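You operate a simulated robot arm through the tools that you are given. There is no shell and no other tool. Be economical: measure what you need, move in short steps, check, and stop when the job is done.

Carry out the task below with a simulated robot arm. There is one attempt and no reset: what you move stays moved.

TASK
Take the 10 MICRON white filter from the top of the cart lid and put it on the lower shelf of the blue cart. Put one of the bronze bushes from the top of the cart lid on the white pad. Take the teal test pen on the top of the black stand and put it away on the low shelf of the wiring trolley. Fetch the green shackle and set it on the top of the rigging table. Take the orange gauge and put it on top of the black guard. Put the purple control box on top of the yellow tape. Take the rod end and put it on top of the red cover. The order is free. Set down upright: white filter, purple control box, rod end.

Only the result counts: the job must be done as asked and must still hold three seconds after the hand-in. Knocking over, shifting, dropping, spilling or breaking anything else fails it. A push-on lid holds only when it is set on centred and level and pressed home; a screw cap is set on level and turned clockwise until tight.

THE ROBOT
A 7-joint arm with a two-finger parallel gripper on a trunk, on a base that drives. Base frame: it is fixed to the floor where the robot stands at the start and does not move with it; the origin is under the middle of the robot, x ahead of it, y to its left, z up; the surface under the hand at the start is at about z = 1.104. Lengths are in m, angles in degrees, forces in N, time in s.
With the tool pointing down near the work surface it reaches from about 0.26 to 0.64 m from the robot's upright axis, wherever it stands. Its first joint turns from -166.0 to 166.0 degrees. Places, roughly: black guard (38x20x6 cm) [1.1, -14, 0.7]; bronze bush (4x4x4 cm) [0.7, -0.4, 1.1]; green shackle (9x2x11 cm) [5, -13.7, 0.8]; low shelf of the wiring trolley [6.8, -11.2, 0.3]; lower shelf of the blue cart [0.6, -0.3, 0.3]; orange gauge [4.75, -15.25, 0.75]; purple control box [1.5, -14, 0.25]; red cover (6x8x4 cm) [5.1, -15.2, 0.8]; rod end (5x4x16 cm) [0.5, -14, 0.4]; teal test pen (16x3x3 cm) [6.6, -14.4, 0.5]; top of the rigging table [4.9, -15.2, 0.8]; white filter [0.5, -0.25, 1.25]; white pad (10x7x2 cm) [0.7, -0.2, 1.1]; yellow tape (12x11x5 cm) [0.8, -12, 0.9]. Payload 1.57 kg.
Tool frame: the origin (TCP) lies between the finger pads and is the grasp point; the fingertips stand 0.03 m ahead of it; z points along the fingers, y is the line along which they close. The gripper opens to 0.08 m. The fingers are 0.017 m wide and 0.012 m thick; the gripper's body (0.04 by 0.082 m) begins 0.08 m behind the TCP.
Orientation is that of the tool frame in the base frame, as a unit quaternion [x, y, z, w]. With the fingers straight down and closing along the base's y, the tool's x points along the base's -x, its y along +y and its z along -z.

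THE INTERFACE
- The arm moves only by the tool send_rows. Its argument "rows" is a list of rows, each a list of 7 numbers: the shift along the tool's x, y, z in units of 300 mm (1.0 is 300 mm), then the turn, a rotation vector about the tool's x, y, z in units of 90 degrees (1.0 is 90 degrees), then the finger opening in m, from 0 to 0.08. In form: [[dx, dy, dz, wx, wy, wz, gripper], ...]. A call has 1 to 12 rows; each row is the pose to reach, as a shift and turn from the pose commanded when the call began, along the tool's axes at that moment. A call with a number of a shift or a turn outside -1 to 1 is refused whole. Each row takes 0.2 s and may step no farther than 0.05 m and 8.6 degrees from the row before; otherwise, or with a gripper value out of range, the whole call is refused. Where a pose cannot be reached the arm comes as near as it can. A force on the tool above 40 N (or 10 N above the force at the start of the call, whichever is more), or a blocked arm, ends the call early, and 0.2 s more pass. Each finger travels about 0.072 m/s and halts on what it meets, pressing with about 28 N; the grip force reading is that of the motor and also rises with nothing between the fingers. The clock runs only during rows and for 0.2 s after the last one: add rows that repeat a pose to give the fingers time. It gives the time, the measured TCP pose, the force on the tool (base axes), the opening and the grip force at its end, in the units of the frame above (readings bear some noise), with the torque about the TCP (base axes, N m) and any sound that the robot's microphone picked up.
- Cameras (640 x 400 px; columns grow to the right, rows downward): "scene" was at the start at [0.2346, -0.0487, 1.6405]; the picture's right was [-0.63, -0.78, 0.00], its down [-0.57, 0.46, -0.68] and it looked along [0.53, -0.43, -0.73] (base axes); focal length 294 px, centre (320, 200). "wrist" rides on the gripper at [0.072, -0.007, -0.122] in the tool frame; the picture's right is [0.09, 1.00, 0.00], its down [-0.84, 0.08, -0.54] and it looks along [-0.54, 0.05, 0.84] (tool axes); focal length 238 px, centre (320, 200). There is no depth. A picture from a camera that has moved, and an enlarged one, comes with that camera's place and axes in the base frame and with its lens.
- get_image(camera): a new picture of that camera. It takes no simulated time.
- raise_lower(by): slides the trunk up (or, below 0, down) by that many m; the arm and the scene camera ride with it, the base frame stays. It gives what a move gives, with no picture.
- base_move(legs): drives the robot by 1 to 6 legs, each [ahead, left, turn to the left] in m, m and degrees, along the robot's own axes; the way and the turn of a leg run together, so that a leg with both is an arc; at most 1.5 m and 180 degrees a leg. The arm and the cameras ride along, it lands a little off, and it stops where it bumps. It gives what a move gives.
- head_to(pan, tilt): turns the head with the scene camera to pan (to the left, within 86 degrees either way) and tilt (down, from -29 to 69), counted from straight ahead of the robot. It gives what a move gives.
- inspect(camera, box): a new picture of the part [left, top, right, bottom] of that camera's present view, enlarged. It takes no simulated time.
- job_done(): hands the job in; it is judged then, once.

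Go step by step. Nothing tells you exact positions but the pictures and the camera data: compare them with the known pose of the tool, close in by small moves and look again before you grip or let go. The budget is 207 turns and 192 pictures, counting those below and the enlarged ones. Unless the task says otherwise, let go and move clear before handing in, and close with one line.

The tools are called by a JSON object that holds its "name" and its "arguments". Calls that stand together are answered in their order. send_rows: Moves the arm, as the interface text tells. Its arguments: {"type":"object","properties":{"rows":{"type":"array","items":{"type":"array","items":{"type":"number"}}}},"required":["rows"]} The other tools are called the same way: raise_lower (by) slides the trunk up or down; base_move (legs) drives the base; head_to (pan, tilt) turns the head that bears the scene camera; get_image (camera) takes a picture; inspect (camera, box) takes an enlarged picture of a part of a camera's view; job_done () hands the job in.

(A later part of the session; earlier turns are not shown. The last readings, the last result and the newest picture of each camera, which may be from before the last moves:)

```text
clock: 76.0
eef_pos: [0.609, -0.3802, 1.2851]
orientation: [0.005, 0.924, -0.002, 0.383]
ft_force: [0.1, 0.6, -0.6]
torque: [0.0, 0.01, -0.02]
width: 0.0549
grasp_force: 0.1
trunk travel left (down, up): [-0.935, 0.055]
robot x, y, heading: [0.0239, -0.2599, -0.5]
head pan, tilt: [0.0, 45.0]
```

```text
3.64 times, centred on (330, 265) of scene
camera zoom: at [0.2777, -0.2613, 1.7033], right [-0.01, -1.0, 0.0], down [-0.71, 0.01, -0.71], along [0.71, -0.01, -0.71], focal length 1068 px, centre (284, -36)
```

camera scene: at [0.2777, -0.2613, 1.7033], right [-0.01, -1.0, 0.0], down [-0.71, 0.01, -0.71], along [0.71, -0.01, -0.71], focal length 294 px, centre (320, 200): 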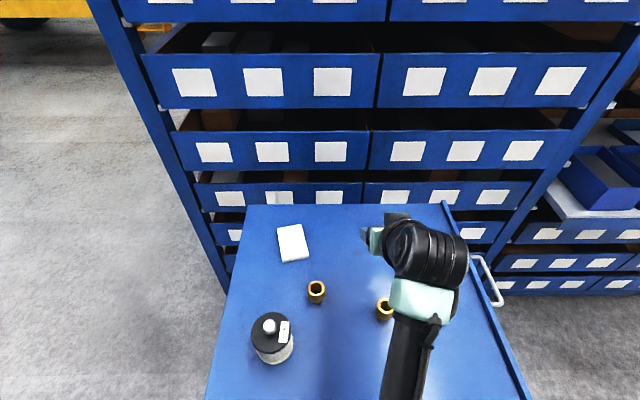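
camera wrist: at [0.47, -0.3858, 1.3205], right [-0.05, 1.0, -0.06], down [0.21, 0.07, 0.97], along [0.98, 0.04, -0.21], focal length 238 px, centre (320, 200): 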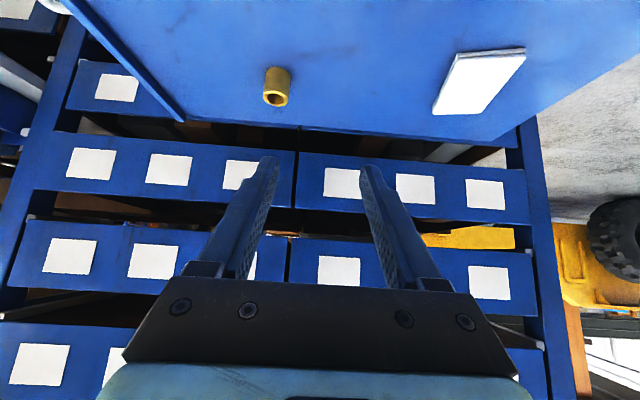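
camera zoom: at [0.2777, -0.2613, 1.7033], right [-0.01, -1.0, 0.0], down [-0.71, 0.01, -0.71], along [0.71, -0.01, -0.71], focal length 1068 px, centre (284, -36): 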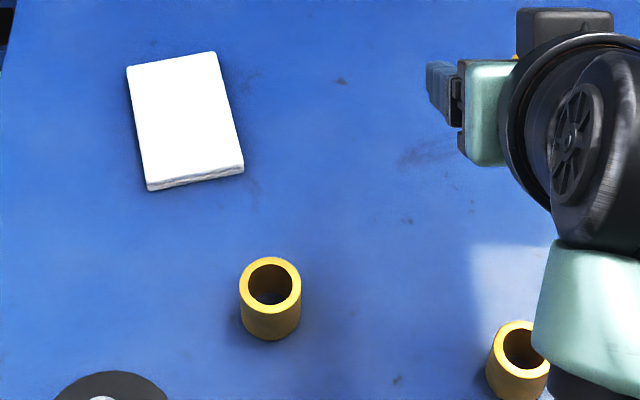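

{"name": "send_rows", "arguments": {"rows": [[0.0, 0.14, 0, 0, 0, 0, 0.06], [0.0, 0.28, 0, 0, 0, 0, 0.06], [0.0, 0.41, 0, 0, 0, 0, 0.06], [0.14, 0.41, 0, 0, 0, 0, 0.06], [0.28, 0.41, 0, 0, 0, 0, 0.06], [0.42, 0.41, 0, 0, 0, 0, 0.06], [0.42, 0.41, 0, 0, 0, 0, 0.06]]}}

{"name": "get_image", "arguments": {"camera": "wrist"}}

{"name": "get_image", "arguments": {"camera": "scene"}}

```text
clock: 77.6
eef_pos: [0.521, -0.2572, 1.1945]
orientation: [0.005, 0.924, -0.002, 0.383]
ft_force: [-0.2, -0.4, 0.9]
torque: [0.04, -0.01, -0.03]
width: 0.0603
grasp_force: 0.0
trunk travel left (down, up): [-0.935, 0.055]
robot x, y, heading: [0.0213, -0.2609, -0.7]
head pan, tilt: [0.0, 45.0]
```

```text
156 pictures are left
camera wrist: at [0.3823, -0.2621, 1.2295], right [-0.05, 1.0, -0.07], down [0.21, 0.08, 0.97], along [0.98, 0.04, -0.21], focal length 238 px, centre (320, 200)
```

wrist: 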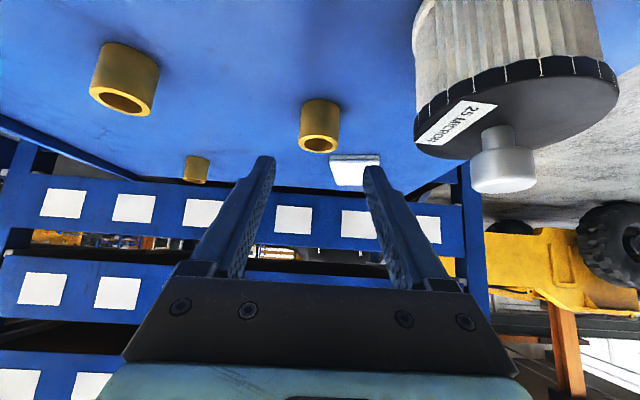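

```text
155 pictures are left
camera scene: at [0.2785, -0.2615, 1.7032], right [-0.01, -1.0, 0.0], down [-0.71, 0.01, -0.71], along [0.71, -0.01, -0.71], focal length 294 px, centre (320, 200)
```

scene: 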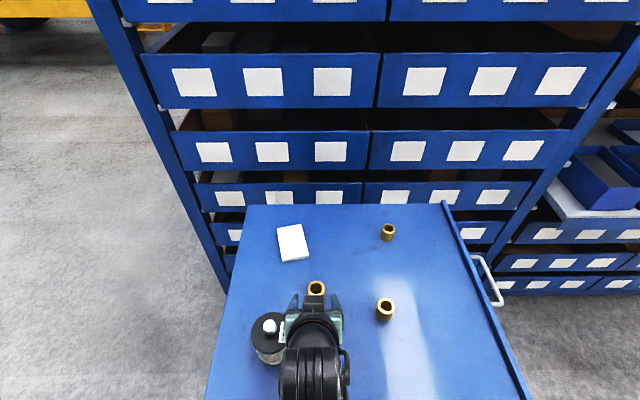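

{"name": "send_rows", "arguments": {"rows": [[0.004, 0, 0.09, 0, 0, 0, 0.06], [0.008, 0, 0.18, 0, 0, 0, 0.06], [0.008, 0, 0.255, 0, 0, 0, 0.06], [0.008, 0, 0.255, 0, 0, 0, 0.06]]}}

{"name": "get_image", "arguments": {"camera": "wrist"}}

{"name": "inspect", "arguments": {"camera": "scene", "box": [250, 250, 390, 360]}}

```text
clock: 78.6
eef_pos: [0.5738, -0.2579, 1.1401]
orientation: [0.005, 0.924, -0.002, 0.382]
ft_force: [-0.1, 0.0, 1.1]
torque: [0.0, 0.0, -0.04]
width: 0.0599
grasp_force: 0.1
trunk travel left (down, up): [-0.935, 0.055]
robot x, y, heading: [0.0218, -0.2622, -0.4]
head pan, tilt: [0.0, 45.0]
```

```text
154 pictures are left
camera wrist: at [0.4356, -0.2632, 1.1744], right [-0.05, 1.0, -0.06], down [0.21, 0.07, 0.97], along [0.98, 0.04, -0.21], focal length 238 px, centre (320, 200)
```

wrist: 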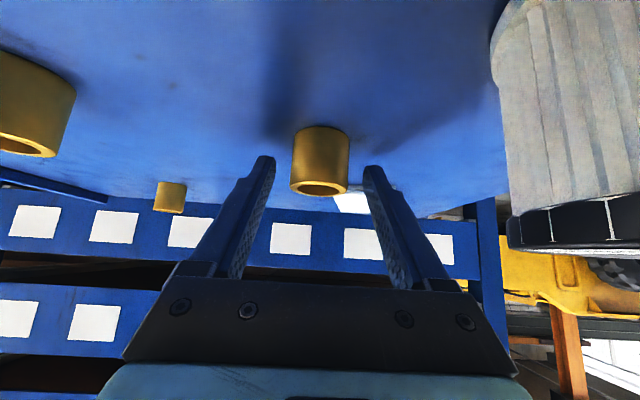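

```text
3.64 times, centred on (320, 305) of scene
camera zoom: at [0.2779, -0.2614, 1.7033], right [-0.01, -1.0, 0.0], down [-0.71, 0.01, -0.71], along [0.71, -0.01, -0.71], focal length 1068 px, centre (320, -182)
```

zoom: 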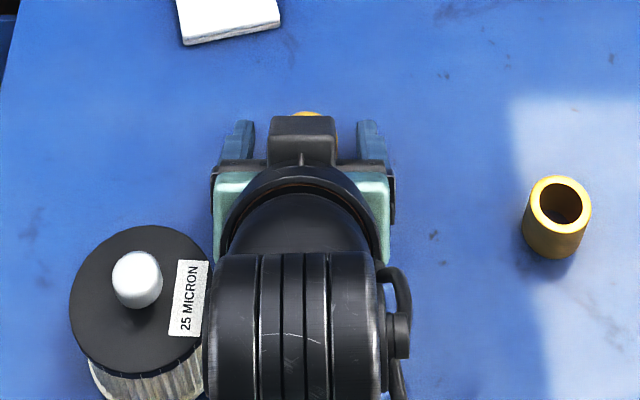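

{"name": "send_rows", "arguments": {"rows": [[0, 0, 0, 0, 0, 0, 0.04], [0, 0, 0, 0, 0, 0, 0.02], [0, 0, 0, 0, 0, 0, 0.01], [0, 0, 0, 0, 0, 0, 0.0], [0, 0, 0, 0, 0, 0, 0.0]]}}

{"name": "send_rows", "arguments": {"rows": [[-0.08, 0, -0.08, 0, 0, 0, 0.0], [-0.16, 0, -0.16, 0, 0, 0, 0.0], [-0.16, 0, -0.16, 0, 0, 0, 0.0]]}}

{"name": "get_image", "arguments": {"camera": "wrist"}}

```text
clock: 79.8
eef_pos: [0.5737, -0.2569, 1.1397]
orientation: [0.004, 0.924, -0.002, 0.383]
ft_force: [0.6, -1.1, -0.3]
torque: [0.02, 0.0, -0.02]
width: 0.0355
grasp_force: 27.6
trunk travel left (down, up): [-0.935, 0.055]
robot x, y, heading: [0.025, -0.261, -0.8]
head pan, tilt: [0.0, 45.0]
```

```text
clock: 80.6
eef_pos: [0.5744, -0.2552, 1.2083]
orientation: [0.005, 0.924, -0.002, 0.382]
ft_force: [-0.2, -1.1, -1.2]
torque: [-0.01, 0.01, 0.0]
width: 0.0353
grasp_force: 28.0
trunk travel left (down, up): [-0.935, 0.055]
robot x, y, heading: [0.0259, -0.2623, -0.6]
head pan, tilt: [0.0, 45.0]
```

```text
152 pictures are left
camera wrist: at [0.4367, -0.262, 1.2431], right [-0.05, 1.0, -0.06], down [0.21, 0.07, 0.97], along [0.98, 0.04, -0.21], focal length 238 px, centre (320, 200)
```

wrist: 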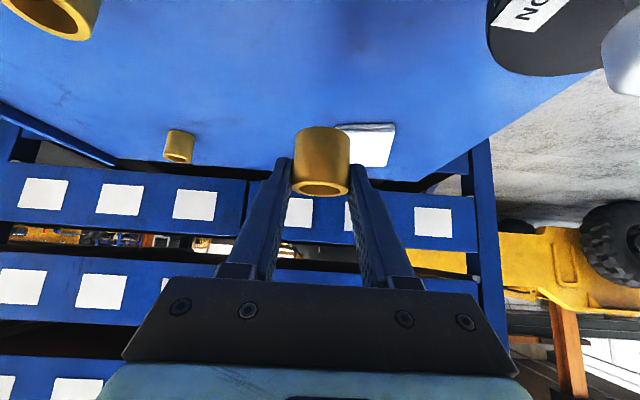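

{"name": "send_rows", "arguments": {"rows": [[-0.1, 0.06, 0.1, 0, 0, 0, 0.0], [-0.2, 0.13, 0.2, 0, 0, 0, 0.0], [-0.309, 0.19, 0.309, 0, 0, 0, 0.0], [-0.26, 0.19, 0.355, 0, 0, 0, 0.0], [-0.215, 0.19, 0.403, 0, 0, 0, 0.0], [-0.215, 0.19, 0.403, 0, 0, 0, 0.0]]}}

{"name": "get_image", "arguments": {"camera": "wrist"}}

{"name": "inspect", "arguments": {"camera": "scene", "box": [230, 200, 370, 310]}}

```text
clock: 82.0
eef_pos: [0.7053, -0.2021, 1.1671]
orientation: [0.005, 0.924, -0.003, 0.383]
ft_force: [0.0, -0.7, -2.4]
torque: [0.03, 0.03, 0.02]
width: 0.0353
grasp_force: 27.9
trunk travel left (down, up): [-0.935, 0.055]
robot x, y, heading: [0.026, -0.2614, -0.7]
head pan, tilt: [0.0, 45.0]
```

```text
151 pictures are left
camera wrist: at [0.567, -0.2072, 1.2029], right [-0.05, 1.0, -0.06], down [0.21, 0.07, 0.97], along [0.98, 0.04, -0.21], focal length 238 px, centre (320, 200)
```

wrist: 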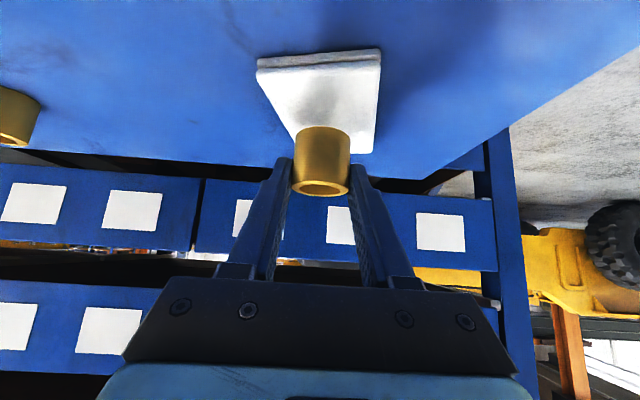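

```text
3.64 times, centred on (300, 255) of scene
camera zoom: at [0.2786, -0.2613, 1.7032], right [-0.01, -1.0, 0.0], down [-0.71, 0.01, -0.71], along [0.71, -0.01, -0.71], focal length 1068 px, centre (393, 0)
```

zoom: 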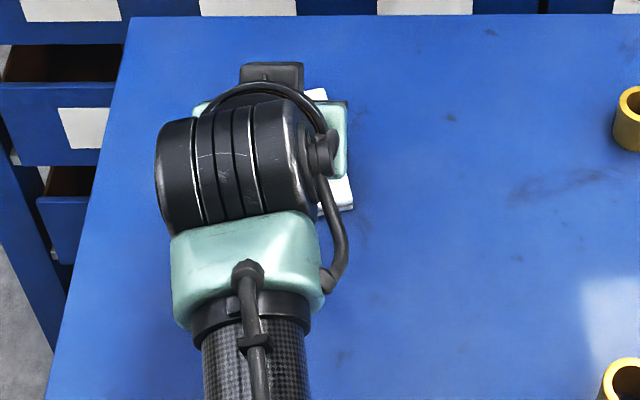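

{"name": "send_rows", "arguments": {"rows": [[0.005, 0.02, 0.005, 0, 0, 0, 0.0], [0.01, 0.02, 0.01, 0, 0, 0, 0.0], [0.015, 0.02, 0.015, 0, 0, 0, 0.0], [0.02, 0.02, 0.02, 0, 0, 0, 0.0], [0.024, 0.02, 0.024, 0, 0, 0, 0.0]]}}

{"name": "get_image", "arguments": {"camera": "wrist"}}

```text
clock: 83.2
eef_pos: [0.706, -0.1954, 1.1587]
orientation: [0.005, 0.924, -0.002, 0.382]
ft_force: [0.3, -0.6, -1.5]
torque: [0.02, -0.02, 0.01]
width: 0.0353
grasp_force: 28.2
trunk travel left (down, up): [-0.935, 0.055]
robot x, y, heading: [0.023, -0.2606, -0.5]
head pan, tilt: [0.0, 45.0]
```

```text
149 pictures are left
camera wrist: at [0.5673, -0.201, 1.1934], right [-0.05, 1.0, -0.06], down [0.21, 0.07, 0.97], along [0.98, 0.04, -0.21], focal length 238 px, centre (320, 200)
```

wrist: 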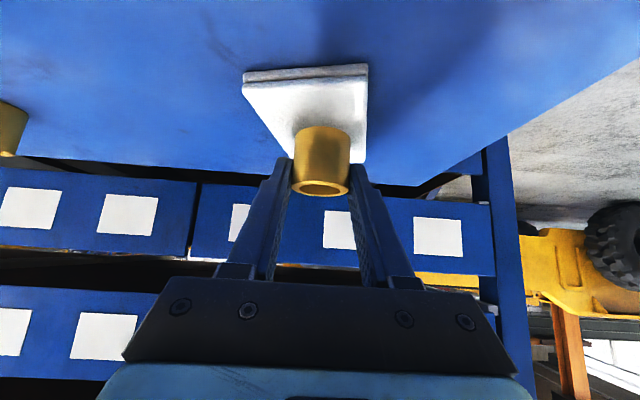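

{"name": "send_rows", "arguments": {"rows": [[0.003, 0, 0.003, 0, 0, 0, 0.0], [0.006, 0, 0.006, 0, 0, 0, 0.0], [0.009, 0, 0.009, 0, 0, 0, 0.0], [0.009, 0, 0.009, 0, 0, 0, 0.0]]}}

```text
clock: 84.2
eef_pos: [0.7044, -0.1939, 1.1546]
orientation: [0.004, 0.924, -0.002, 0.382]
ft_force: [-0.8, -0.4, -0.7]
torque: [-0.03, 0.01, -0.02]
width: 0.0355
grasp_force: 28.3
trunk travel left (down, up): [-0.935, 0.055]
robot x, y, heading: [0.0232, -0.2579, -0.7]
head pan, tilt: [0.0, 45.0]
```

{"name": "send_rows", "arguments": {"rows": [[0.003, 0, 0.003, 0, 0, 0, 0.0], [0.006, 0, 0.006, 0, 0, 0, 0.0], [0.009, 0, 0.009, 0, 0, 0, 0.0], [0.009, 0, 0.009, 0, 0, 0, 0.0]]}}

```text
clock: 85.2
eef_pos: [0.7054, -0.1942, 1.1522]
orientation: [0.004, 0.923, -0.001, 0.384]
ft_force: [-0.5, -0.2, 3.6]
torque: [0.02, 0.03, 0.0]
width: 0.0352
grasp_force: 27.7
trunk travel left (down, up): [-0.935, 0.055]
robot x, y, heading: [0.0211, -0.262, -0.4]
head pan, tilt: [0.0, 45.0]
```

Contact with the pad. Releasing and backing off along the tool.

{"name": "send_rows", "arguments": {"rows": [[0, 0, 0, 0, 0, 0, 0.04], [0, 0, 0, 0, 0, 0, 0.05], [0, 0, 0, 0, 0, 0, 0.06], [0, 0, 0, 0, 0, 0, 0.06], [0, 0, -0.1, 0, 0, 0, 0.06], [0, 0, -0.2, 0, 0, 0, 0.06], [0, 0, -0.33, 0, 0, 0, 0.06]]}}

{"name": "get_image", "arguments": {"camera": "wrist"}}

```text
clock: 86.8
eef_pos: [0.6346, -0.1946, 1.2239]
orientation: [0.005, 0.924, -0.003, 0.383]
ft_force: [0.0, 0.5, 0.1]
torque: [-0.01, 0.02, 0.0]
width: 0.0601
grasp_force: 0.1
trunk travel left (down, up): [-0.935, 0.055]
robot x, y, heading: [0.0219, -0.2609, -0.6]
head pan, tilt: [0.0, 45.0]
```

```text
148 pictures are left
camera wrist: at [0.4966, -0.2007, 1.2575], right [-0.05, 1.0, -0.07], down [0.21, 0.08, 0.97], along [0.98, 0.04, -0.21], focal length 238 px, centre (320, 200)
```

wrist: 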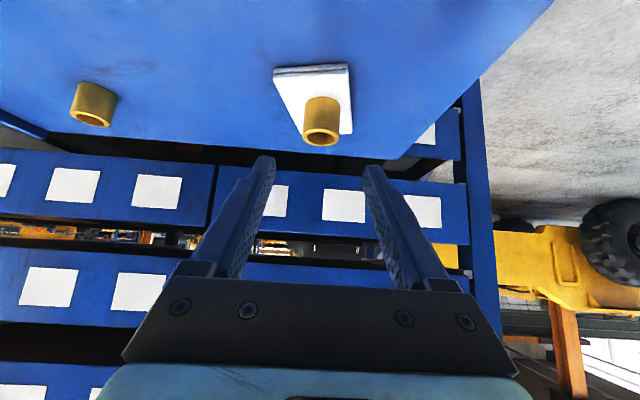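

Bush sits on the pad. Now clear the cart and head toward the other area.

{"name": "raise_lower", "arguments": {"by": 0.05}}

{"name": "send_rows", "arguments": {"rows": [[-0.1, 0, -0.1, 0, 0, 0, 0.06], [-0.2, 0, -0.2, 0, 0, 0, 0.06], [-0.3, 0, -0.3, 0, 0, 0, 0.06]]}}

{"name": "base_move", "arguments": {"legs": [[-0.7, 0, 0]]}}

{"name": "head_to", "arguments": {"pan": -80, "tilt": 10}}

{"name": "get_image", "arguments": {"camera": "scene"}}

```text
clock: 87.7
eef_pos: [0.6362, -0.1945, 1.2721]
orientation: [0.005, 0.924, -0.002, 0.382]
ft_force: [0.8, -0.4, -0.5]
torque: [-0.05, -0.03, -0.02]
width: 0.06
grasp_force: 0.1
trunk travel left (down, up): [-0.985, 0.005]
robot x, y, heading: [0.0251, -0.2624, -0.5]
head pan, tilt: [0.0, 45.0]
```

```text
clock: 88.5
eef_pos: [0.6357, -0.1953, 1.4008]
orientation: [0.005, 0.924, -0.002, 0.382]
ft_force: [-0.4, -0.7, 0.2]
torque: [-0.02, 0.0, 0.0]
width: 0.0598
grasp_force: 0.1
trunk travel left (down, up): [-0.985, 0.005]
robot x, y, heading: [0.0257, -0.2665, -0.4]
head pan, tilt: [0.0, 45.0]
```

```text
clock: 92.4
eef_pos: [-0.0697, -0.1887, 1.4011]
orientation: [0.007, 0.924, -0.003, 0.383]
ft_force: [-0.3, 0.0, -0.6]
torque: [0.03, 0.02, -0.03]
width: 0.0598
grasp_force: 0.1
trunk travel left (down, up): [-0.985, 0.005]
robot x, y, heading: [-0.6856, -0.2513, -0.6]
head pan, tilt: [0.0, 45.0]
```

```text
clock: 93.9
eef_pos: [-0.0699, -0.1901, 1.4001]
orientation: [0.006, 0.924, -0.002, 0.383]
ft_force: [-1.0, 0.1, -0.1]
torque: [0.01, 0.01, 0.01]
width: 0.0601
grasp_force: 0.1
trunk travel left (down, up): [-0.985, 0.005]
robot x, y, heading: [-0.6818, -0.2516, -0.7]
head pan, tilt: [-80.0, 10.0]
```

```text
147 pictures are left
camera scene: at [-0.4937, -0.3448, 1.8081], right [-0.99, -0.16, 0.0], down [-0.03, 0.17, -0.98], along [0.16, -0.97, -0.17], focal length 294 px, centre (320, 200)
```

scene: 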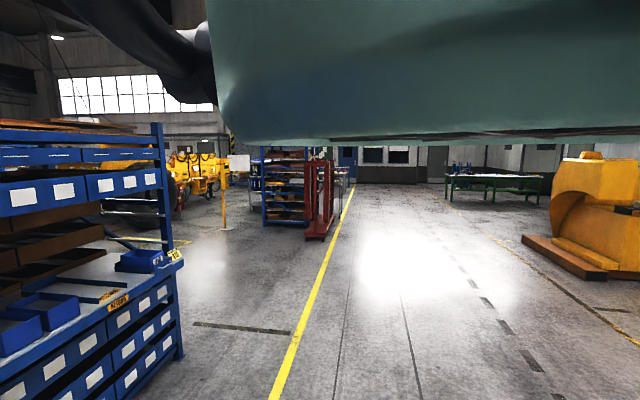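

{"name": "send_rows", "arguments": {"rows": [[0.08, 0, -0.08, 0, 0.08, 0, 0.06], [0.16, 0, -0.16, 0, 0.17, 0, 0.06], [0.24, 0, -0.24, 0, 0.26, 0, 0.06], [0.32, 0, -0.32, 0, 0.35, 0, 0.06], [0.4, 0, -0.4, 0, 0.43, 0, 0.06], [0.47, 0, -0.47, 0, 0.5, 0, 0.06], [0.47, 0, -0.47, 0, 0.5, 0, 0.06]]}}

{"name": "base_move", "arguments": {"legs": [[0, 0, -89.4], [1.5, 0, 0], [1.5, 0, 0], [1.5, 0, 0], [1.5, 0, 0]]}}

{"name": "head_to", "arguments": {"pan": 20, "tilt": 15}}

{"name": "get_image", "arguments": {"camera": "scene"}}

```text
clock: 95.5
eef_pos: [-0.1381, -0.1891, 1.3989]
orientation: [0.007, 0.966, -0.003, 0.257]
ft_force: [0.8, 0.1, 0.2]
torque: [-0.03, 0.0, 0.02]
width: 0.06
grasp_force: 0.1
out of reach, approached as far as the arm can: row 3, 4, 5, 6, 7
trunk travel left (down, up): [-0.985, 0.005]
robot x, y, heading: [-0.6806, -0.2521, -1.0]
head pan, tilt: [-80.0, 10.0]
```

```text
clock: 127.8
eef_pos: [-0.5346, -6.8093, 1.4]
orientation: [0.674, 0.692, -0.179, 0.184]
ft_force: [-0.3, -0.8, 0.5]
torque: [-0.02, -0.01, 0.0]
width: 0.0599
grasp_force: 0.0
trunk travel left (down, up): [-0.985, 0.005]
robot x, y, heading: [-0.6172, -6.2686, -88.4]
head pan, tilt: [-80.0, 10.0]
```

```text
clock: 129.6
eef_pos: [-0.5346, -6.8092, 1.3986]
orientation: [0.675, 0.692, -0.179, 0.183]
ft_force: [0.1, 0.4, 0.1]
torque: [-0.02, 0.02, 0.0]
width: 0.0599
grasp_force: 0.0
trunk travel left (down, up): [-0.985, 0.005]
robot x, y, heading: [-0.6181, -6.2666, -87.9]
head pan, tilt: [20.0, 15.0]
```

```text
146 pictures are left
camera scene: at [-0.5781, -6.5248, 1.8001], right [-0.93, -0.37, 0.0], down [-0.1, 0.24, -0.97], along [0.36, -0.9, -0.26], focal length 294 px, centre (320, 200)
```

scene: 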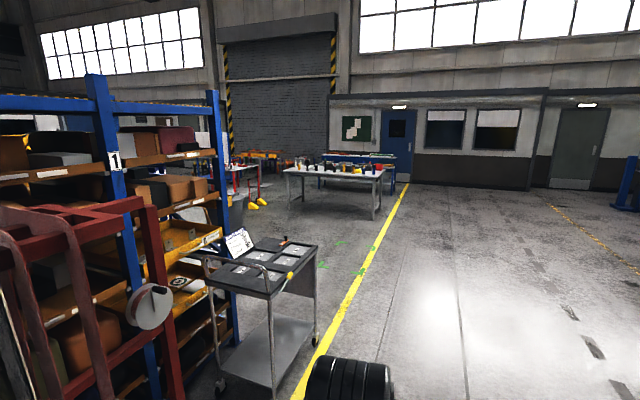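

{"name": "base_move", "arguments": {"legs": [[0, 0, -2], [1.5, 0, 0], [1.5, 0, 0], [1.2, 0, 0]]}}

{"name": "head_to", "arguments": {"pan": 35, "tilt": 20}}

{"name": "get_image", "arguments": {"camera": "scene"}}

```text
clock: 150.1
eef_pos: [-0.5997, -11.0046, 1.399]
orientation: [0.685, 0.682, -0.181, 0.181]
ft_force: [-1.1, -0.2, -0.4]
torque: [0.03, 0.01, -0.01]
width: 0.06
grasp_force: 0.0
trunk travel left (down, up): [-0.985, 0.005]
robot x, y, heading: [-0.6663, -10.4644, -90.2]
head pan, tilt: [20.0, 15.0]
```

```text
clock: 150.8
eef_pos: [-0.6007, -11.0051, 1.3989]
orientation: [0.685, 0.682, -0.182, 0.181]
ft_force: [0.4, 0.8, -0.2]
torque: [0.02, 0.0, -0.01]
width: 0.0598
grasp_force: 0.0
trunk travel left (down, up): [-0.985, 0.005]
robot x, y, heading: [-0.6652, -10.4592, -90.0]
head pan, tilt: [35.0, 20.0]
```

```text
145 pictures are left
camera scene: at [-0.6139, -10.7076, 1.7919], right [-0.82, -0.57, 0.0], down [-0.2, 0.28, -0.94], along [0.54, -0.77, -0.34], focal length 294 px, centre (320, 200)
```

scene: 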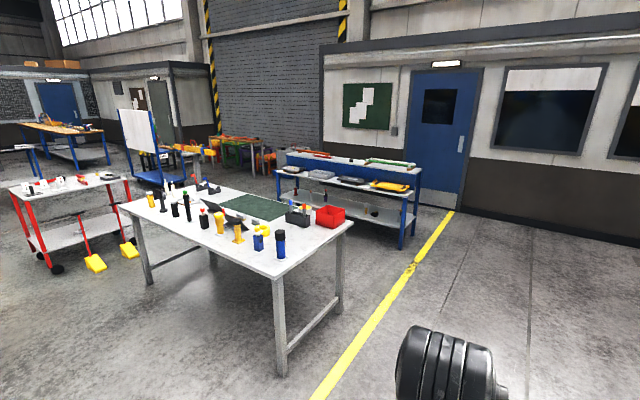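

{"name": "inspect", "arguments": {"camera": "scene", "box": [120, 140, 360, 290]}}

{"name": "inspect", "arguments": {"camera": "scene", "box": [270, 140, 430, 240]}}

{"name": "inspect", "arguments": {"camera": "scene", "box": [0, 100, 240, 250]}}

```text
2.67 times, centred on (240, 215) of scene
camera zoom: at [-0.6139, -10.7076, 1.7919], right [-0.82, -0.57, 0.0], down [-0.2, 0.28, -0.94], along [0.54, -0.77, -0.34], focal length 783 px, centre (533, 160)
```

zoom: 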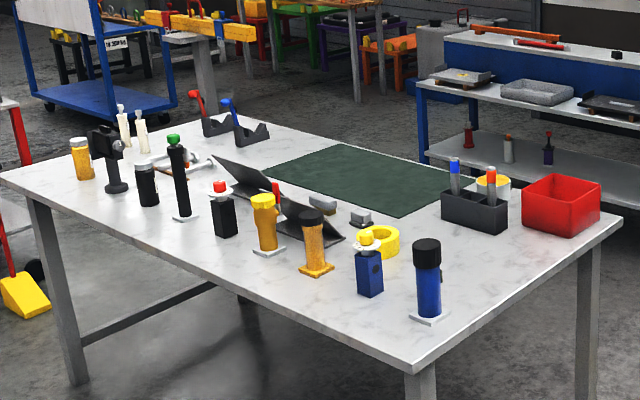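

```text
4.00 times, centred on (350, 190) of scene
camera zoom: at [-0.6139, -10.7076, 1.7919], right [-0.82, -0.57, 0.0], down [-0.2, 0.28, -0.94], along [0.54, -0.77, -0.34], focal length 1175 px, centre (200, 240)
```

zoom: 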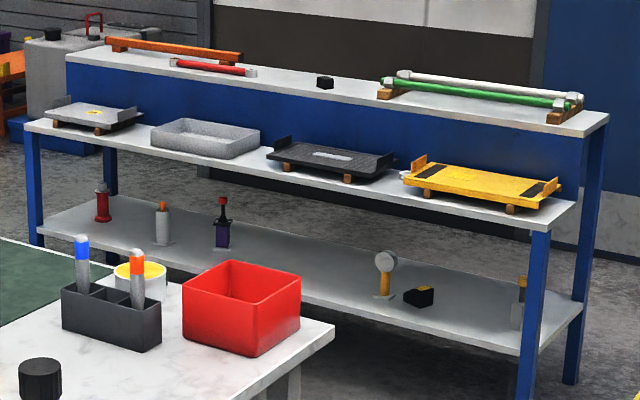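

```text
2.67 times, centred on (120, 175) of scene
camera zoom: at [-0.6139, -10.7076, 1.7919], right [-0.82, -0.57, 0.0], down [-0.2, 0.28, -0.94], along [0.54, -0.77, -0.34], focal length 783 px, centre (853, 267)
```

zoom: 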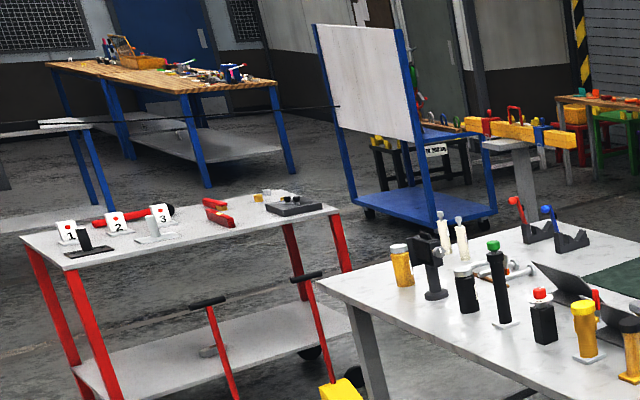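

Blue bench: purple box and rod end are on its low shelf, black guard on its middle shelf; the yellow tape is on the white table. I'll drive to face the bench from the corridor.

{"name": "base_move", "arguments": {"legs": [[1.3, 0, 0], [1.2, 0, 0], [0, 0.7, 0]]}}

{"name": "head_to", "arguments": {"pan": 20, "tilt": 40}}

{"name": "get_image", "arguments": {"camera": "scene"}}

```text
clock: 166.4
eef_pos: [0.1211, -13.4703, 1.3987]
orientation: [0.683, 0.684, -0.18, 0.182]
ft_force: [-0.4, -1.0, 0.7]
torque: [0.02, 0.0, 0.0]
width: 0.0601
grasp_force: 0.2
trunk travel left (down, up): [-0.985, 0.005]
robot x, y, heading: [0.05, -12.9294, -89.7]
head pan, tilt: [35.0, 20.0]
```

```text
clock: 167.2
eef_pos: [0.1215, -13.4701, 1.4]
orientation: [0.682, 0.685, -0.181, 0.182]
ft_force: [0.3, 0.7, -0.1]
torque: [0.02, 0.0, -0.01]
width: 0.0603
grasp_force: 0.1
trunk travel left (down, up): [-0.985, 0.005]
robot x, y, heading: [0.0491, -12.9263, -89.6]
head pan, tilt: [20.0, 40.0]
```

```text
141 pictures are left
camera scene: at [0.0824, -13.1759, 1.7606], right [-0.94, -0.35, 0.0], down [-0.22, 0.6, -0.77], along [0.27, -0.72, -0.64], focal length 294 px, centre (320, 200)
```

scene: 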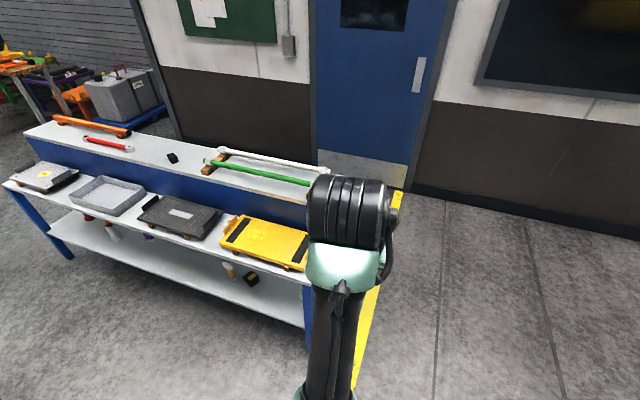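

{"name": "base_move", "arguments": {"legs": [[0, 1.35, 0]]}}

{"name": "raise_lower", "arguments": {"by": -0.4}}

{"name": "raise_lower", "arguments": {"by": -0.4}}

{"name": "head_to", "arguments": {"pan": 0, "tilt": 35}}

{"name": "get_image", "arguments": {"camera": "scene"}}

```text
clock: 174.0
eef_pos: [1.4905, -13.4434, 1.3986]
orientation: [0.673, 0.693, -0.178, 0.184]
ft_force: [0.6, -0.1, -0.8]
torque: [-0.02, 0.02, 0.01]
width: 0.0601
grasp_force: 0.0
trunk travel left (down, up): [-0.985, 0.005]
robot x, y, heading: [1.4033, -12.9042, -88.5]
head pan, tilt: [20.0, 40.0]
```

```text
clock: 177.8
eef_pos: [1.49, -13.4437, 0.9987]
orientation: [0.673, 0.694, -0.179, 0.184]
ft_force: [-0.6, -0.3, 0.0]
torque: [-0.01, -0.02, 0.0]
width: 0.06
grasp_force: 0.1
trunk travel left (down, up): [-0.585, 0.405]
robot x, y, heading: [1.4, -12.9015, -88.2]
head pan, tilt: [20.0, 40.0]
```

```text
clock: 181.7
eef_pos: [1.4906, -13.4439, 0.5989]
orientation: [0.673, 0.694, -0.179, 0.185]
ft_force: [-0.2, -0.5, 0.7]
torque: [0.02, 0.03, -0.01]
width: 0.06
grasp_force: 0.2
trunk travel left (down, up): [-0.185, 0.805]
robot x, y, heading: [1.4051, -12.9004, -88.3]
head pan, tilt: [20.0, 40.0]
```

```text
clock: 182.5
eef_pos: [1.4903, -13.4436, 0.5987]
orientation: [0.673, 0.694, -0.178, 0.184]
ft_force: [-0.3, -0.3, -0.5]
torque: [0.02, 0.01, -0.02]
width: 0.0598
grasp_force: 0.1
trunk travel left (down, up): [-0.185, 0.805]
robot x, y, heading: [1.4013, -12.9013, -88.0]
head pan, tilt: [0.0, 35.0]
```

```text
140 pictures are left
camera scene: at [1.414, -13.16, 0.968], right [-1.0, -0.03, 0.0], down [-0.02, 0.57, -0.82], along [0.03, -0.82, -0.57], focal length 294 px, centre (320, 200)
```

scene: 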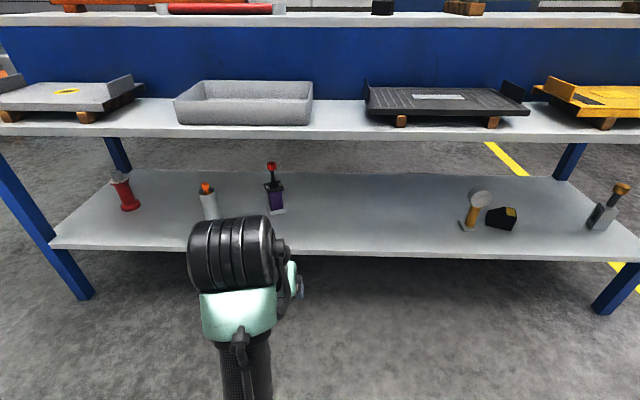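

{"name": "inspect", "arguments": {"camera": "scene", "box": [440, 160, 640, 260]}}

{"name": "inspect", "arguments": {"camera": "scene", "box": [180, 140, 320, 240]}}

{"name": "inspect", "arguments": {"camera": "scene", "box": [340, 60, 560, 150]}}

```text
3.20 times, centred on (540, 210) of scene
camera zoom: at [1.414, -13.16, 0.968], right [-1.0, -0.03, 0.0], down [-0.02, 0.57, -0.82], along [0.03, -0.82, -0.57], focal length 940 px, centre (-384, 168)
```

zoom: 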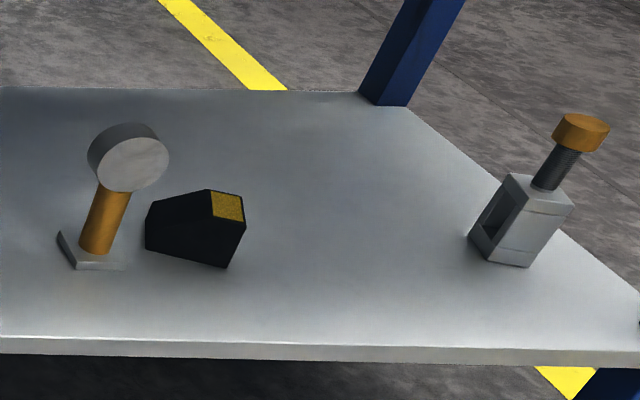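

```text
4.00 times, centred on (250, 190) of scene
camera zoom: at [1.414, -13.16, 0.968], right [-1.0, -0.03, 0.0], down [-0.02, 0.57, -0.82], along [0.03, -0.82, -0.57], focal length 1175 px, centre (600, 240)
```

zoom: 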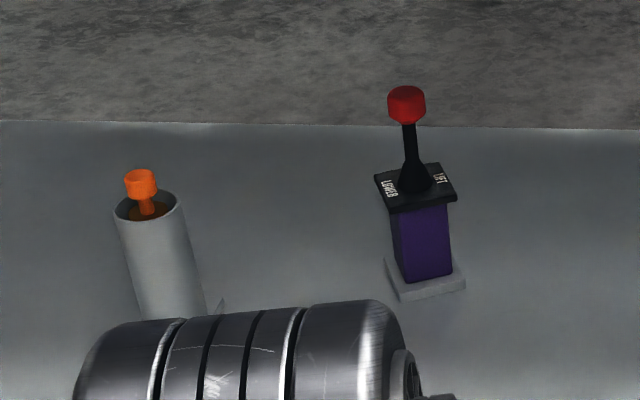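

```text
2.91 times, centred on (450, 105) of scene
camera zoom: at [1.414, -13.16, 0.968], right [-1.0, -0.03, 0.0], down [-0.02, 0.57, -0.82], along [0.03, -0.82, -0.57], focal length 854 px, centre (-58, 476)
```

zoom: 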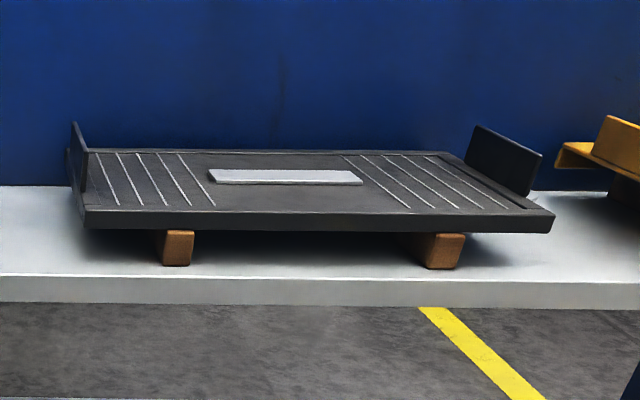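

Purple box stands at about (1.63, -14.11) with its knob near z≈0.445; the rod end (fork clevis) is at about (0.39, -14.04). I'll tilt the tool near horizontal so it fits under the middle shelf, then align.

{"name": "send_rows", "arguments": {"rows": [[0, 0, 0, 0, -0.08, 0, 0.07], [0, 0, 0, 0, -0.16, 0, 0.07], [0, 0, 0, 0, -0.24, 0, 0.07], [0, 0, 0, 0, -0.32, 0, 0.07], [0, 0, 0, 0, -0.4, 0, 0.07], [0, 0, 0, 0, -0.444, 0, 0.07], [0, 0, 0, 0, -0.444, 0, 0.07]]}}

{"name": "raise_lower", "arguments": {"by": -0.15}}

{"name": "base_move", "arguments": {"legs": [[0, 0.155, -2]]}}

{"name": "get_image", "arguments": {"camera": "scene"}}

{"name": "get_image", "arguments": {"camera": "wrist"}}

```text
clock: 184.1
eef_pos: [1.4908, -13.4437, 0.5992]
orientation: [0.572, 0.588, -0.398, 0.41]
ft_force: [0.0, 0.6, 0.0]
torque: [0.01, -0.02, -0.01]
width: 0.0701
grasp_force: 0.2
trunk travel left (down, up): [-0.185, 0.805]
robot x, y, heading: [1.3974, -12.9047, -88.0]
head pan, tilt: [0.0, 35.0]
```

```text
clock: 185.8
eef_pos: [1.49, -13.4435, 0.4497]
orientation: [0.571, 0.589, -0.397, 0.41]
ft_force: [-0.1, -0.3, 0.4]
torque: [-0.02, -0.01, 0.0]
width: 0.0698
grasp_force: 0.0
trunk travel left (down, up): [-0.035, 0.955]
robot x, y, heading: [1.4022, -12.8989, -88.0]
head pan, tilt: [0.0, 35.0]
```

```text
clock: 187.2
eef_pos: [1.6226, -13.4439, 0.4485]
orientation: [0.581, 0.579, -0.405, 0.404]
ft_force: [-0.6, 0.3, 0.0]
torque: [0.0, 0.0, 0.02]
width: 0.0699
grasp_force: 0.0
trunk travel left (down, up): [-0.035, 0.955]
robot x, y, heading: [1.5569, -12.8991, -90.1]
head pan, tilt: [0.0, 35.0]
```

```text
136 pictures are left
camera scene: at [1.5567, -13.158, 0.8181], right [-1.0, 0.0, 0.0], down [0.0, 0.57, -0.82], along [0.0, -0.82, -0.57], focal length 294 px, centre (320, 200)
```

scene: 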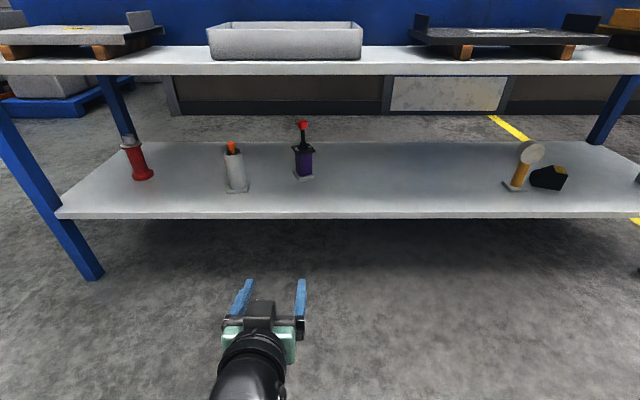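

```text
135 pictures are left
camera wrist: at [1.6157, -13.3053, 0.4233], right [1.0, 0.03, -0.09], down [0.08, 0.22, 0.97], along [0.05, -0.98, 0.21], focal length 238 px, centre (320, 200)
```

wrist: 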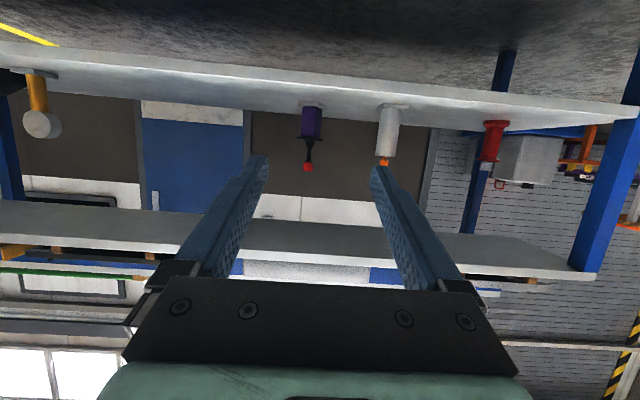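

{"name": "raise_lower", "arguments": {"by": 0.033}}

{"name": "base_move", "arguments": {"legs": [[0.45, -0.012, 0]]}}

{"name": "get_image", "arguments": {"camera": "scene"}}

{"name": "get_image", "arguments": {"camera": "wrist"}}

```text
clock: 188.0
eef_pos: [1.6231, -13.4435, 0.4815]
orientation: [0.581, 0.579, -0.405, 0.404]
ft_force: [-1.1, -0.3, 0.3]
torque: [-0.02, -0.02, -0.04]
width: 0.0699
grasp_force: 0.0
trunk travel left (down, up): [-0.068, 0.922]
robot x, y, heading: [1.5577, -12.8975, -90.2]
head pan, tilt: [0.0, 35.0]
```

```text
clock: 190.7
eef_pos: [1.6114, -13.8922, 0.4822]
orientation: [0.581, 0.579, -0.405, 0.404]
ft_force: [-0.6, 0.4, 1.0]
torque: [-0.01, 0.01, 0.07]
width: 0.0697
grasp_force: 0.0
trunk travel left (down, up): [-0.068, 0.922]
robot x, y, heading: [1.5393, -13.3491, -89.8]
head pan, tilt: [0.0, 35.0]
```

```text
134 pictures are left
camera scene: at [1.5443, -13.607, 0.8511], right [-1.0, 0.0, 0.0], down [0.0, 0.57, -0.82], along [0.0, -0.82, -0.57], focal length 294 px, centre (320, 200)
```

scene: 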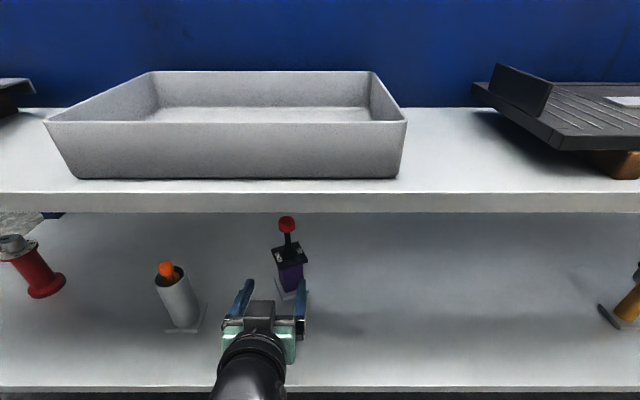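

```text
133 pictures are left
camera wrist: at [1.6036, -13.7543, 0.4563], right [1.0, 0.03, -0.09], down [0.08, 0.22, 0.97], along [0.05, -0.98, 0.21], focal length 238 px, centre (320, 200)
```

wrist: 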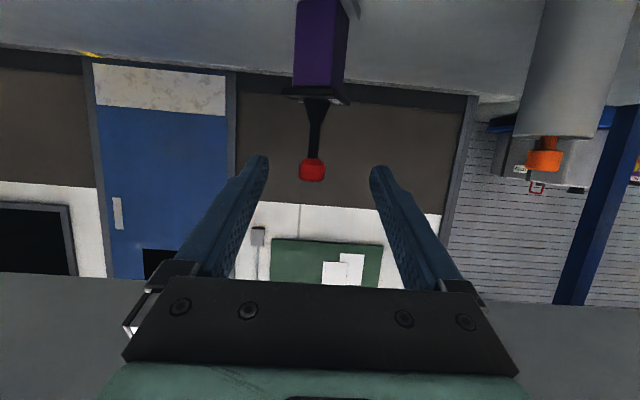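

{"name": "send_rows", "arguments": {"rows": [[-0.045, -0.01, 0.125, 0, 0, 0, 0.07], [-0.09, -0.015, 0.25, 0, 0, 0, 0.07], [-0.135, -0.015, 0.375, 0, 0, 0, 0.07], [-0.165, -0.015, 0.46, 0, 0, 0, 0.07], [-0.165, -0.015, 0.46, 0, 0, 0, 0.07]]}}

{"name": "get_image", "arguments": {"camera": "scene"}}

{"name": "get_image", "arguments": {"camera": "wrist"}}

```text
clock: 191.9
eef_pos: [1.6055, -14.0398, 0.4826]
orientation: [0.581, 0.58, -0.405, 0.404]
ft_force: [-0.4, -0.2, -0.2]
torque: [0.02, -0.01, 0.01]
width: 0.07
grasp_force: 0.0
trunk travel left (down, up): [-0.068, 0.922]
robot x, y, heading: [1.54, -13.3489, -90.0]
head pan, tilt: [0.0, 35.0]
```

```text
132 pictures are left
camera scene: at [1.5443, -13.607, 0.8511], right [-1.0, 0.0, 0.0], down [0.0, 0.57, -0.82], along [0.0, -0.82, -0.57], focal length 294 px, centre (320, 200)
```

scene: 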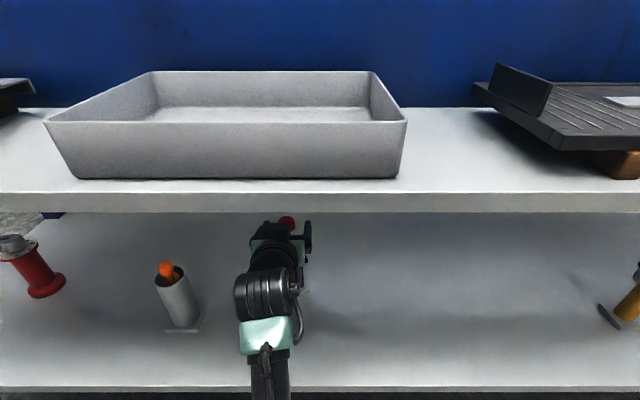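

```text
131 pictures are left
camera wrist: at [1.5987, -13.9018, 0.456], right [1.0, 0.03, -0.09], down [0.08, 0.22, 0.97], along [0.05, -0.98, 0.21], focal length 238 px, centre (320, 200)
```

wrist: 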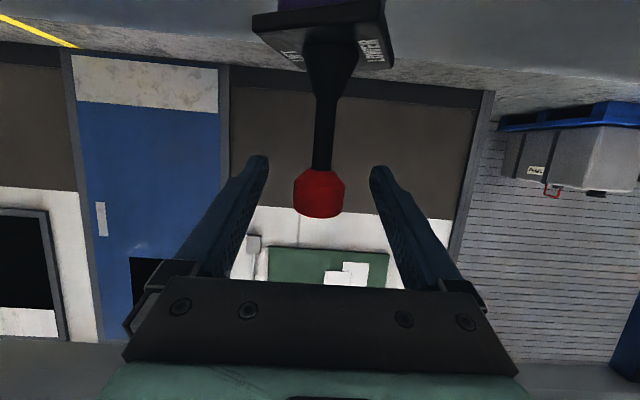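

{"name": "send_rows", "arguments": {"rows": [[-0.008, 0, 0.022, 0, 0, 0, 0.06], [-0.008, 0, 0.022, 0, 0, 0, 0.04], [-0.008, 0, 0.022, 0, 0, 0, 0.02], [-0.008, 0, 0.022, 0, 0, 0, 0.0], [-0.008, 0, 0.022, 0, 0, 0, 0.0], [-0.008, 0, 0.022, 0, 0, 0, 0.0]]}}

{"name": "get_image", "arguments": {"camera": "wrist"}}

```text
clock: 193.3
eef_pos: [1.6072, -14.046, 0.4817]
orientation: [0.581, 0.58, -0.404, 0.404]
ft_force: [-0.8, -0.8, 0.7]
torque: [-0.07, 0.04, -0.1]
width: 0.0307
grasp_force: 27.7
trunk travel left (down, up): [-0.068, 0.922]
robot x, y, heading: [1.5427, -13.3532, -89.9]
head pan, tilt: [0.0, 35.0]
```

```text
130 pictures are left
camera wrist: at [1.5988, -13.9079, 0.4556], right [1.0, 0.03, -0.09], down [0.08, 0.22, 0.97], along [0.05, -0.98, 0.21], focal length 238 px, centre (320, 200)
```

wrist: 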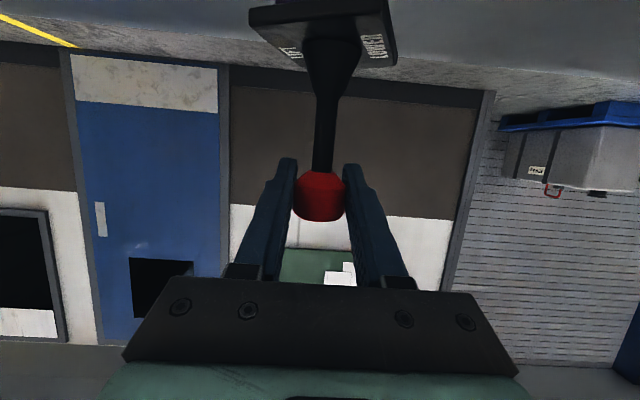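

{"name": "raise_lower", "arguments": {"by": 0.04}}

{"name": "get_image", "arguments": {"camera": "wrist"}}

```text
clock: 194.1
eef_pos: [1.6069, -14.0465, 0.5197]
orientation: [0.582, 0.58, -0.404, 0.403]
ft_force: [-0.7, 0.1, -6.4]
torque: [0.0, 0.03, 0.01]
width: 0.0305
grasp_force: 27.7
trunk travel left (down, up): [-0.108, 0.882]
robot x, y, heading: [1.5437, -13.3502, -90.2]
head pan, tilt: [0.0, 35.0]
```

```text
129 pictures are left
camera wrist: at [1.5989, -13.9078, 0.4947], right [1.0, 0.03, -0.09], down [0.08, 0.22, 0.97], along [0.05, -0.98, 0.21], focal length 238 px, centre (320, 200)
```

wrist: 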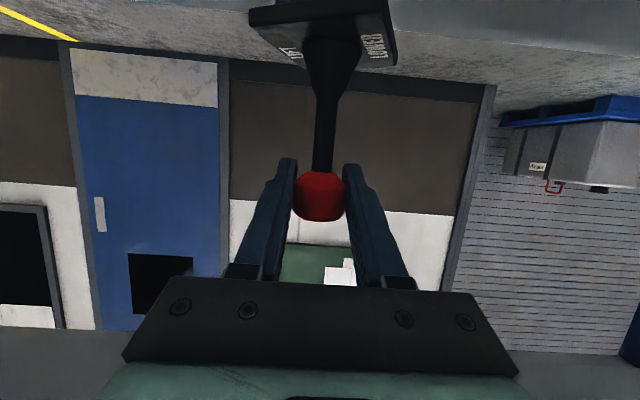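

Box held (~0.65 kg). I'll ease out, raise, and take it around to the near side of the white table.

{"name": "raise_lower", "arguments": {"by": -0.02}}

{"name": "base_move", "arguments": {"legs": [[-0.5, 0, 0]]}}

{"name": "raise_lower", "arguments": {"by": 0.4}}

{"name": "raise_lower", "arguments": {"by": 0.4}}

{"name": "raise_lower", "arguments": {"by": 0.1}}

{"name": "base_move", "arguments": {"legs": [[0, -1.1, 0], [0, -1.1, 0]]}}

{"name": "get_image", "arguments": {"camera": "wrist"}}

```text
clock: 194.8
eef_pos: [1.607, -14.0452, 0.5009]
orientation: [0.581, 0.58, -0.403, 0.404]
ft_force: [0.7, -0.6, -5.4]
torque: [0.04, 0.0, -0.01]
width: 0.0305
grasp_force: 28.2
trunk travel left (down, up): [-0.088, 0.902]
robot x, y, heading: [1.5404, -13.3492, -90.3]
head pan, tilt: [0.0, 35.0]
```

```text
clock: 197.8
eef_pos: [1.608, -13.5418, 0.5005]
orientation: [0.581, 0.581, -0.403, 0.404]
ft_force: [0.1, 0.5, -5.6]
torque: [0.0, 0.03, -0.01]
width: 0.0306
grasp_force: 27.6
trunk travel left (down, up): [-0.088, 0.902]
robot x, y, heading: [1.5431, -12.8453, -89.9]
head pan, tilt: [0.0, 35.0]
```

```text
clock: 201.6
eef_pos: [1.6076, -13.5424, 0.9001]
orientation: [0.58, 0.581, -0.403, 0.404]
ft_force: [0.0, 0.0, -7.1]
torque: [0.01, 0.0, 0.03]
width: 0.0306
grasp_force: 28.5
trunk travel left (down, up): [-0.488, 0.502]
robot x, y, heading: [1.5423, -12.8461, -89.8]
head pan, tilt: [0.0, 35.0]
```

```text
clock: 205.4
eef_pos: [1.6079, -13.5419, 1.3012]
orientation: [0.581, 0.58, -0.404, 0.403]
ft_force: [0.7, 0.4, -6.5]
torque: [0.01, 0.0, -0.01]
width: 0.0303
grasp_force: 27.9
trunk travel left (down, up): [-0.888, 0.102]
robot x, y, heading: [1.5409, -12.8471, -90.0]
head pan, tilt: [0.0, 35.0]
```

```text
clock: 206.8
eef_pos: [1.6071, -13.5427, 1.399]
orientation: [0.581, 0.581, -0.403, 0.403]
ft_force: [0.2, -0.2, -5.9]
torque: [0.02, 0.02, 0.02]
width: 0.0304
grasp_force: 27.9
trunk travel left (down, up): [-0.988, 0.002]
robot x, y, heading: [1.5404, -12.8445, -90.1]
head pan, tilt: [0.0, 35.0]
```

```text
clock: 217.5
eef_pos: [-0.5782, -13.5386, 1.3998]
orientation: [0.585, 0.576, -0.407, 0.4]
ft_force: [-0.2, -0.6, -5.8]
torque: [-0.01, 0.01, -0.01]
width: 0.0302
grasp_force: 27.7
trunk travel left (down, up): [-0.988, 0.002]
robot x, y, heading: [-0.6348, -12.8398, -90.8]
head pan, tilt: [0.0, 35.0]
```

```text
128 pictures are left
camera wrist: at [-0.5844, -13.3995, 1.3747], right [1.0, 0.02, -0.09], down [0.08, 0.21, 0.97], along [0.04, -0.98, 0.21], focal length 238 px, centre (320, 200)
```

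wrist: 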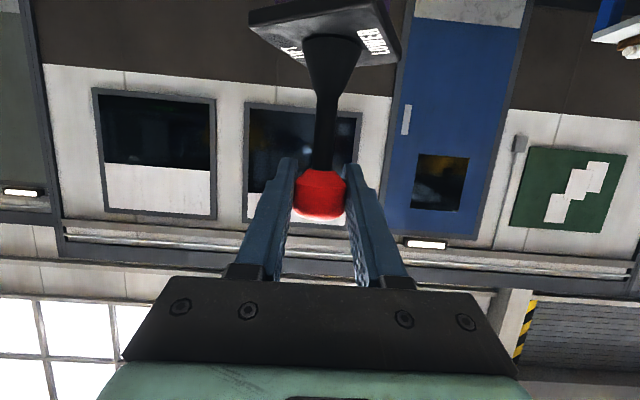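

{"name": "base_move", "arguments": {"legs": [[-1.0, 0, 0.8], [-0.9, 0, 0], [0, 1.3, 0]]}}

{"name": "head_to", "arguments": {"pan": 0, "tilt": 45}}

{"name": "get_image", "arguments": {"camera": "scene"}}

```text
clock: 233.2
eef_pos: [0.7764, -11.6864, 1.3996]
orientation: [0.588, 0.574, -0.407, 0.399]
ft_force: [0.7, 0.4, -5.7]
torque: [-0.01, 0.0, 0.0]
width: 0.0296
grasp_force: 27.8
trunk travel left (down, up): [-0.988, 0.002]
robot x, y, heading: [0.7239, -10.9906, -91.4]
head pan, tilt: [0.0, 35.0]
```

```text
clock: 233.9
eef_pos: [0.7771, -11.6858, 1.3992]
orientation: [0.588, 0.574, -0.408, 0.398]
ft_force: [0.2, -0.3, -5.9]
torque: [-0.01, 0.0, 0.01]
width: 0.0295
grasp_force: 27.7
trunk travel left (down, up): [-0.988, 0.002]
robot x, y, heading: [0.7329, -10.99, -91.1]
head pan, tilt: [0.0, 45.0]
```

```text
127 pictures are left
camera scene: at [0.7238, -11.2389, 1.7561], right [-1.0, 0.02, 0.0], down [0.02, 0.71, -0.71], along [-0.02, -0.71, -0.71], focal length 294 px, centre (320, 200)
```

scene: 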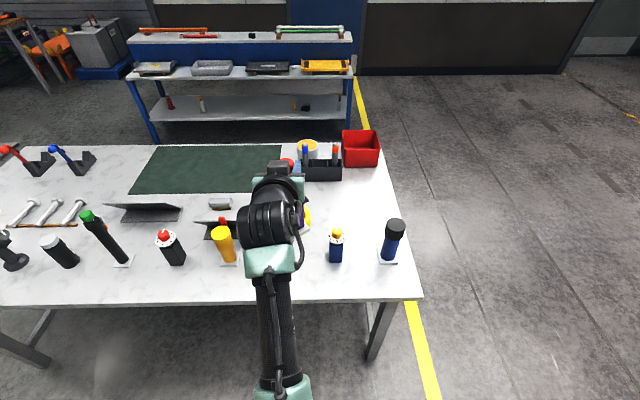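

{"name": "base_move", "arguments": {"legs": [[0, -0.35, 1.2]]}}

{"name": "head_to", "arguments": {"pan": 15, "tilt": 45}}

{"name": "get_image", "arguments": {"camera": "scene"}}

```text
clock: 236.2
eef_pos: [0.4356, -11.6803, 1.399]
orientation: [0.584, 0.578, -0.406, 0.401]
ft_force: [-0.1, -0.1, -4.9]
torque: [-0.01, -0.01, 0.01]
width: 0.0297
grasp_force: 27.7
trunk travel left (down, up): [-0.988, 0.002]
robot x, y, heading: [0.3747, -10.9825, -90.6]
head pan, tilt: [0.0, 45.0]
```

```text
clock: 237.0
eef_pos: [0.4343, -11.6796, 1.3998]
orientation: [0.584, 0.578, -0.405, 0.401]
ft_force: [0.6, -0.7, -5.2]
torque: [-0.01, -0.01, 0.04]
width: 0.0295
grasp_force: 28.0
trunk travel left (down, up): [-0.988, 0.002]
robot x, y, heading: [0.3775, -10.9857, -90.5]
head pan, tilt: [15.0, 45.0]
```

```text
126 pictures are left
camera scene: at [0.3957, -11.2308, 1.7561], right [-0.97, -0.25, 0.0], down [-0.18, 0.69, -0.71], along [0.18, -0.68, -0.71], focal length 294 px, centre (320, 200)
```

scene: 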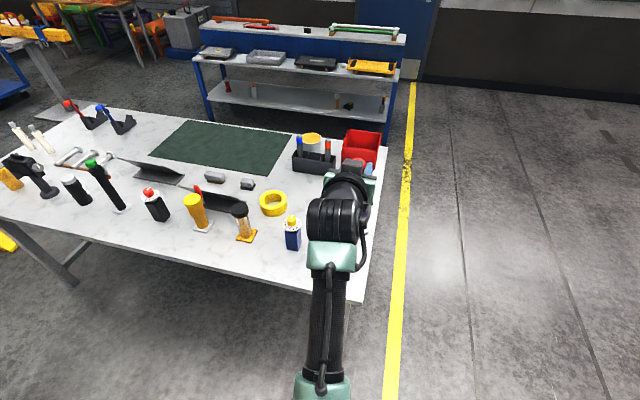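

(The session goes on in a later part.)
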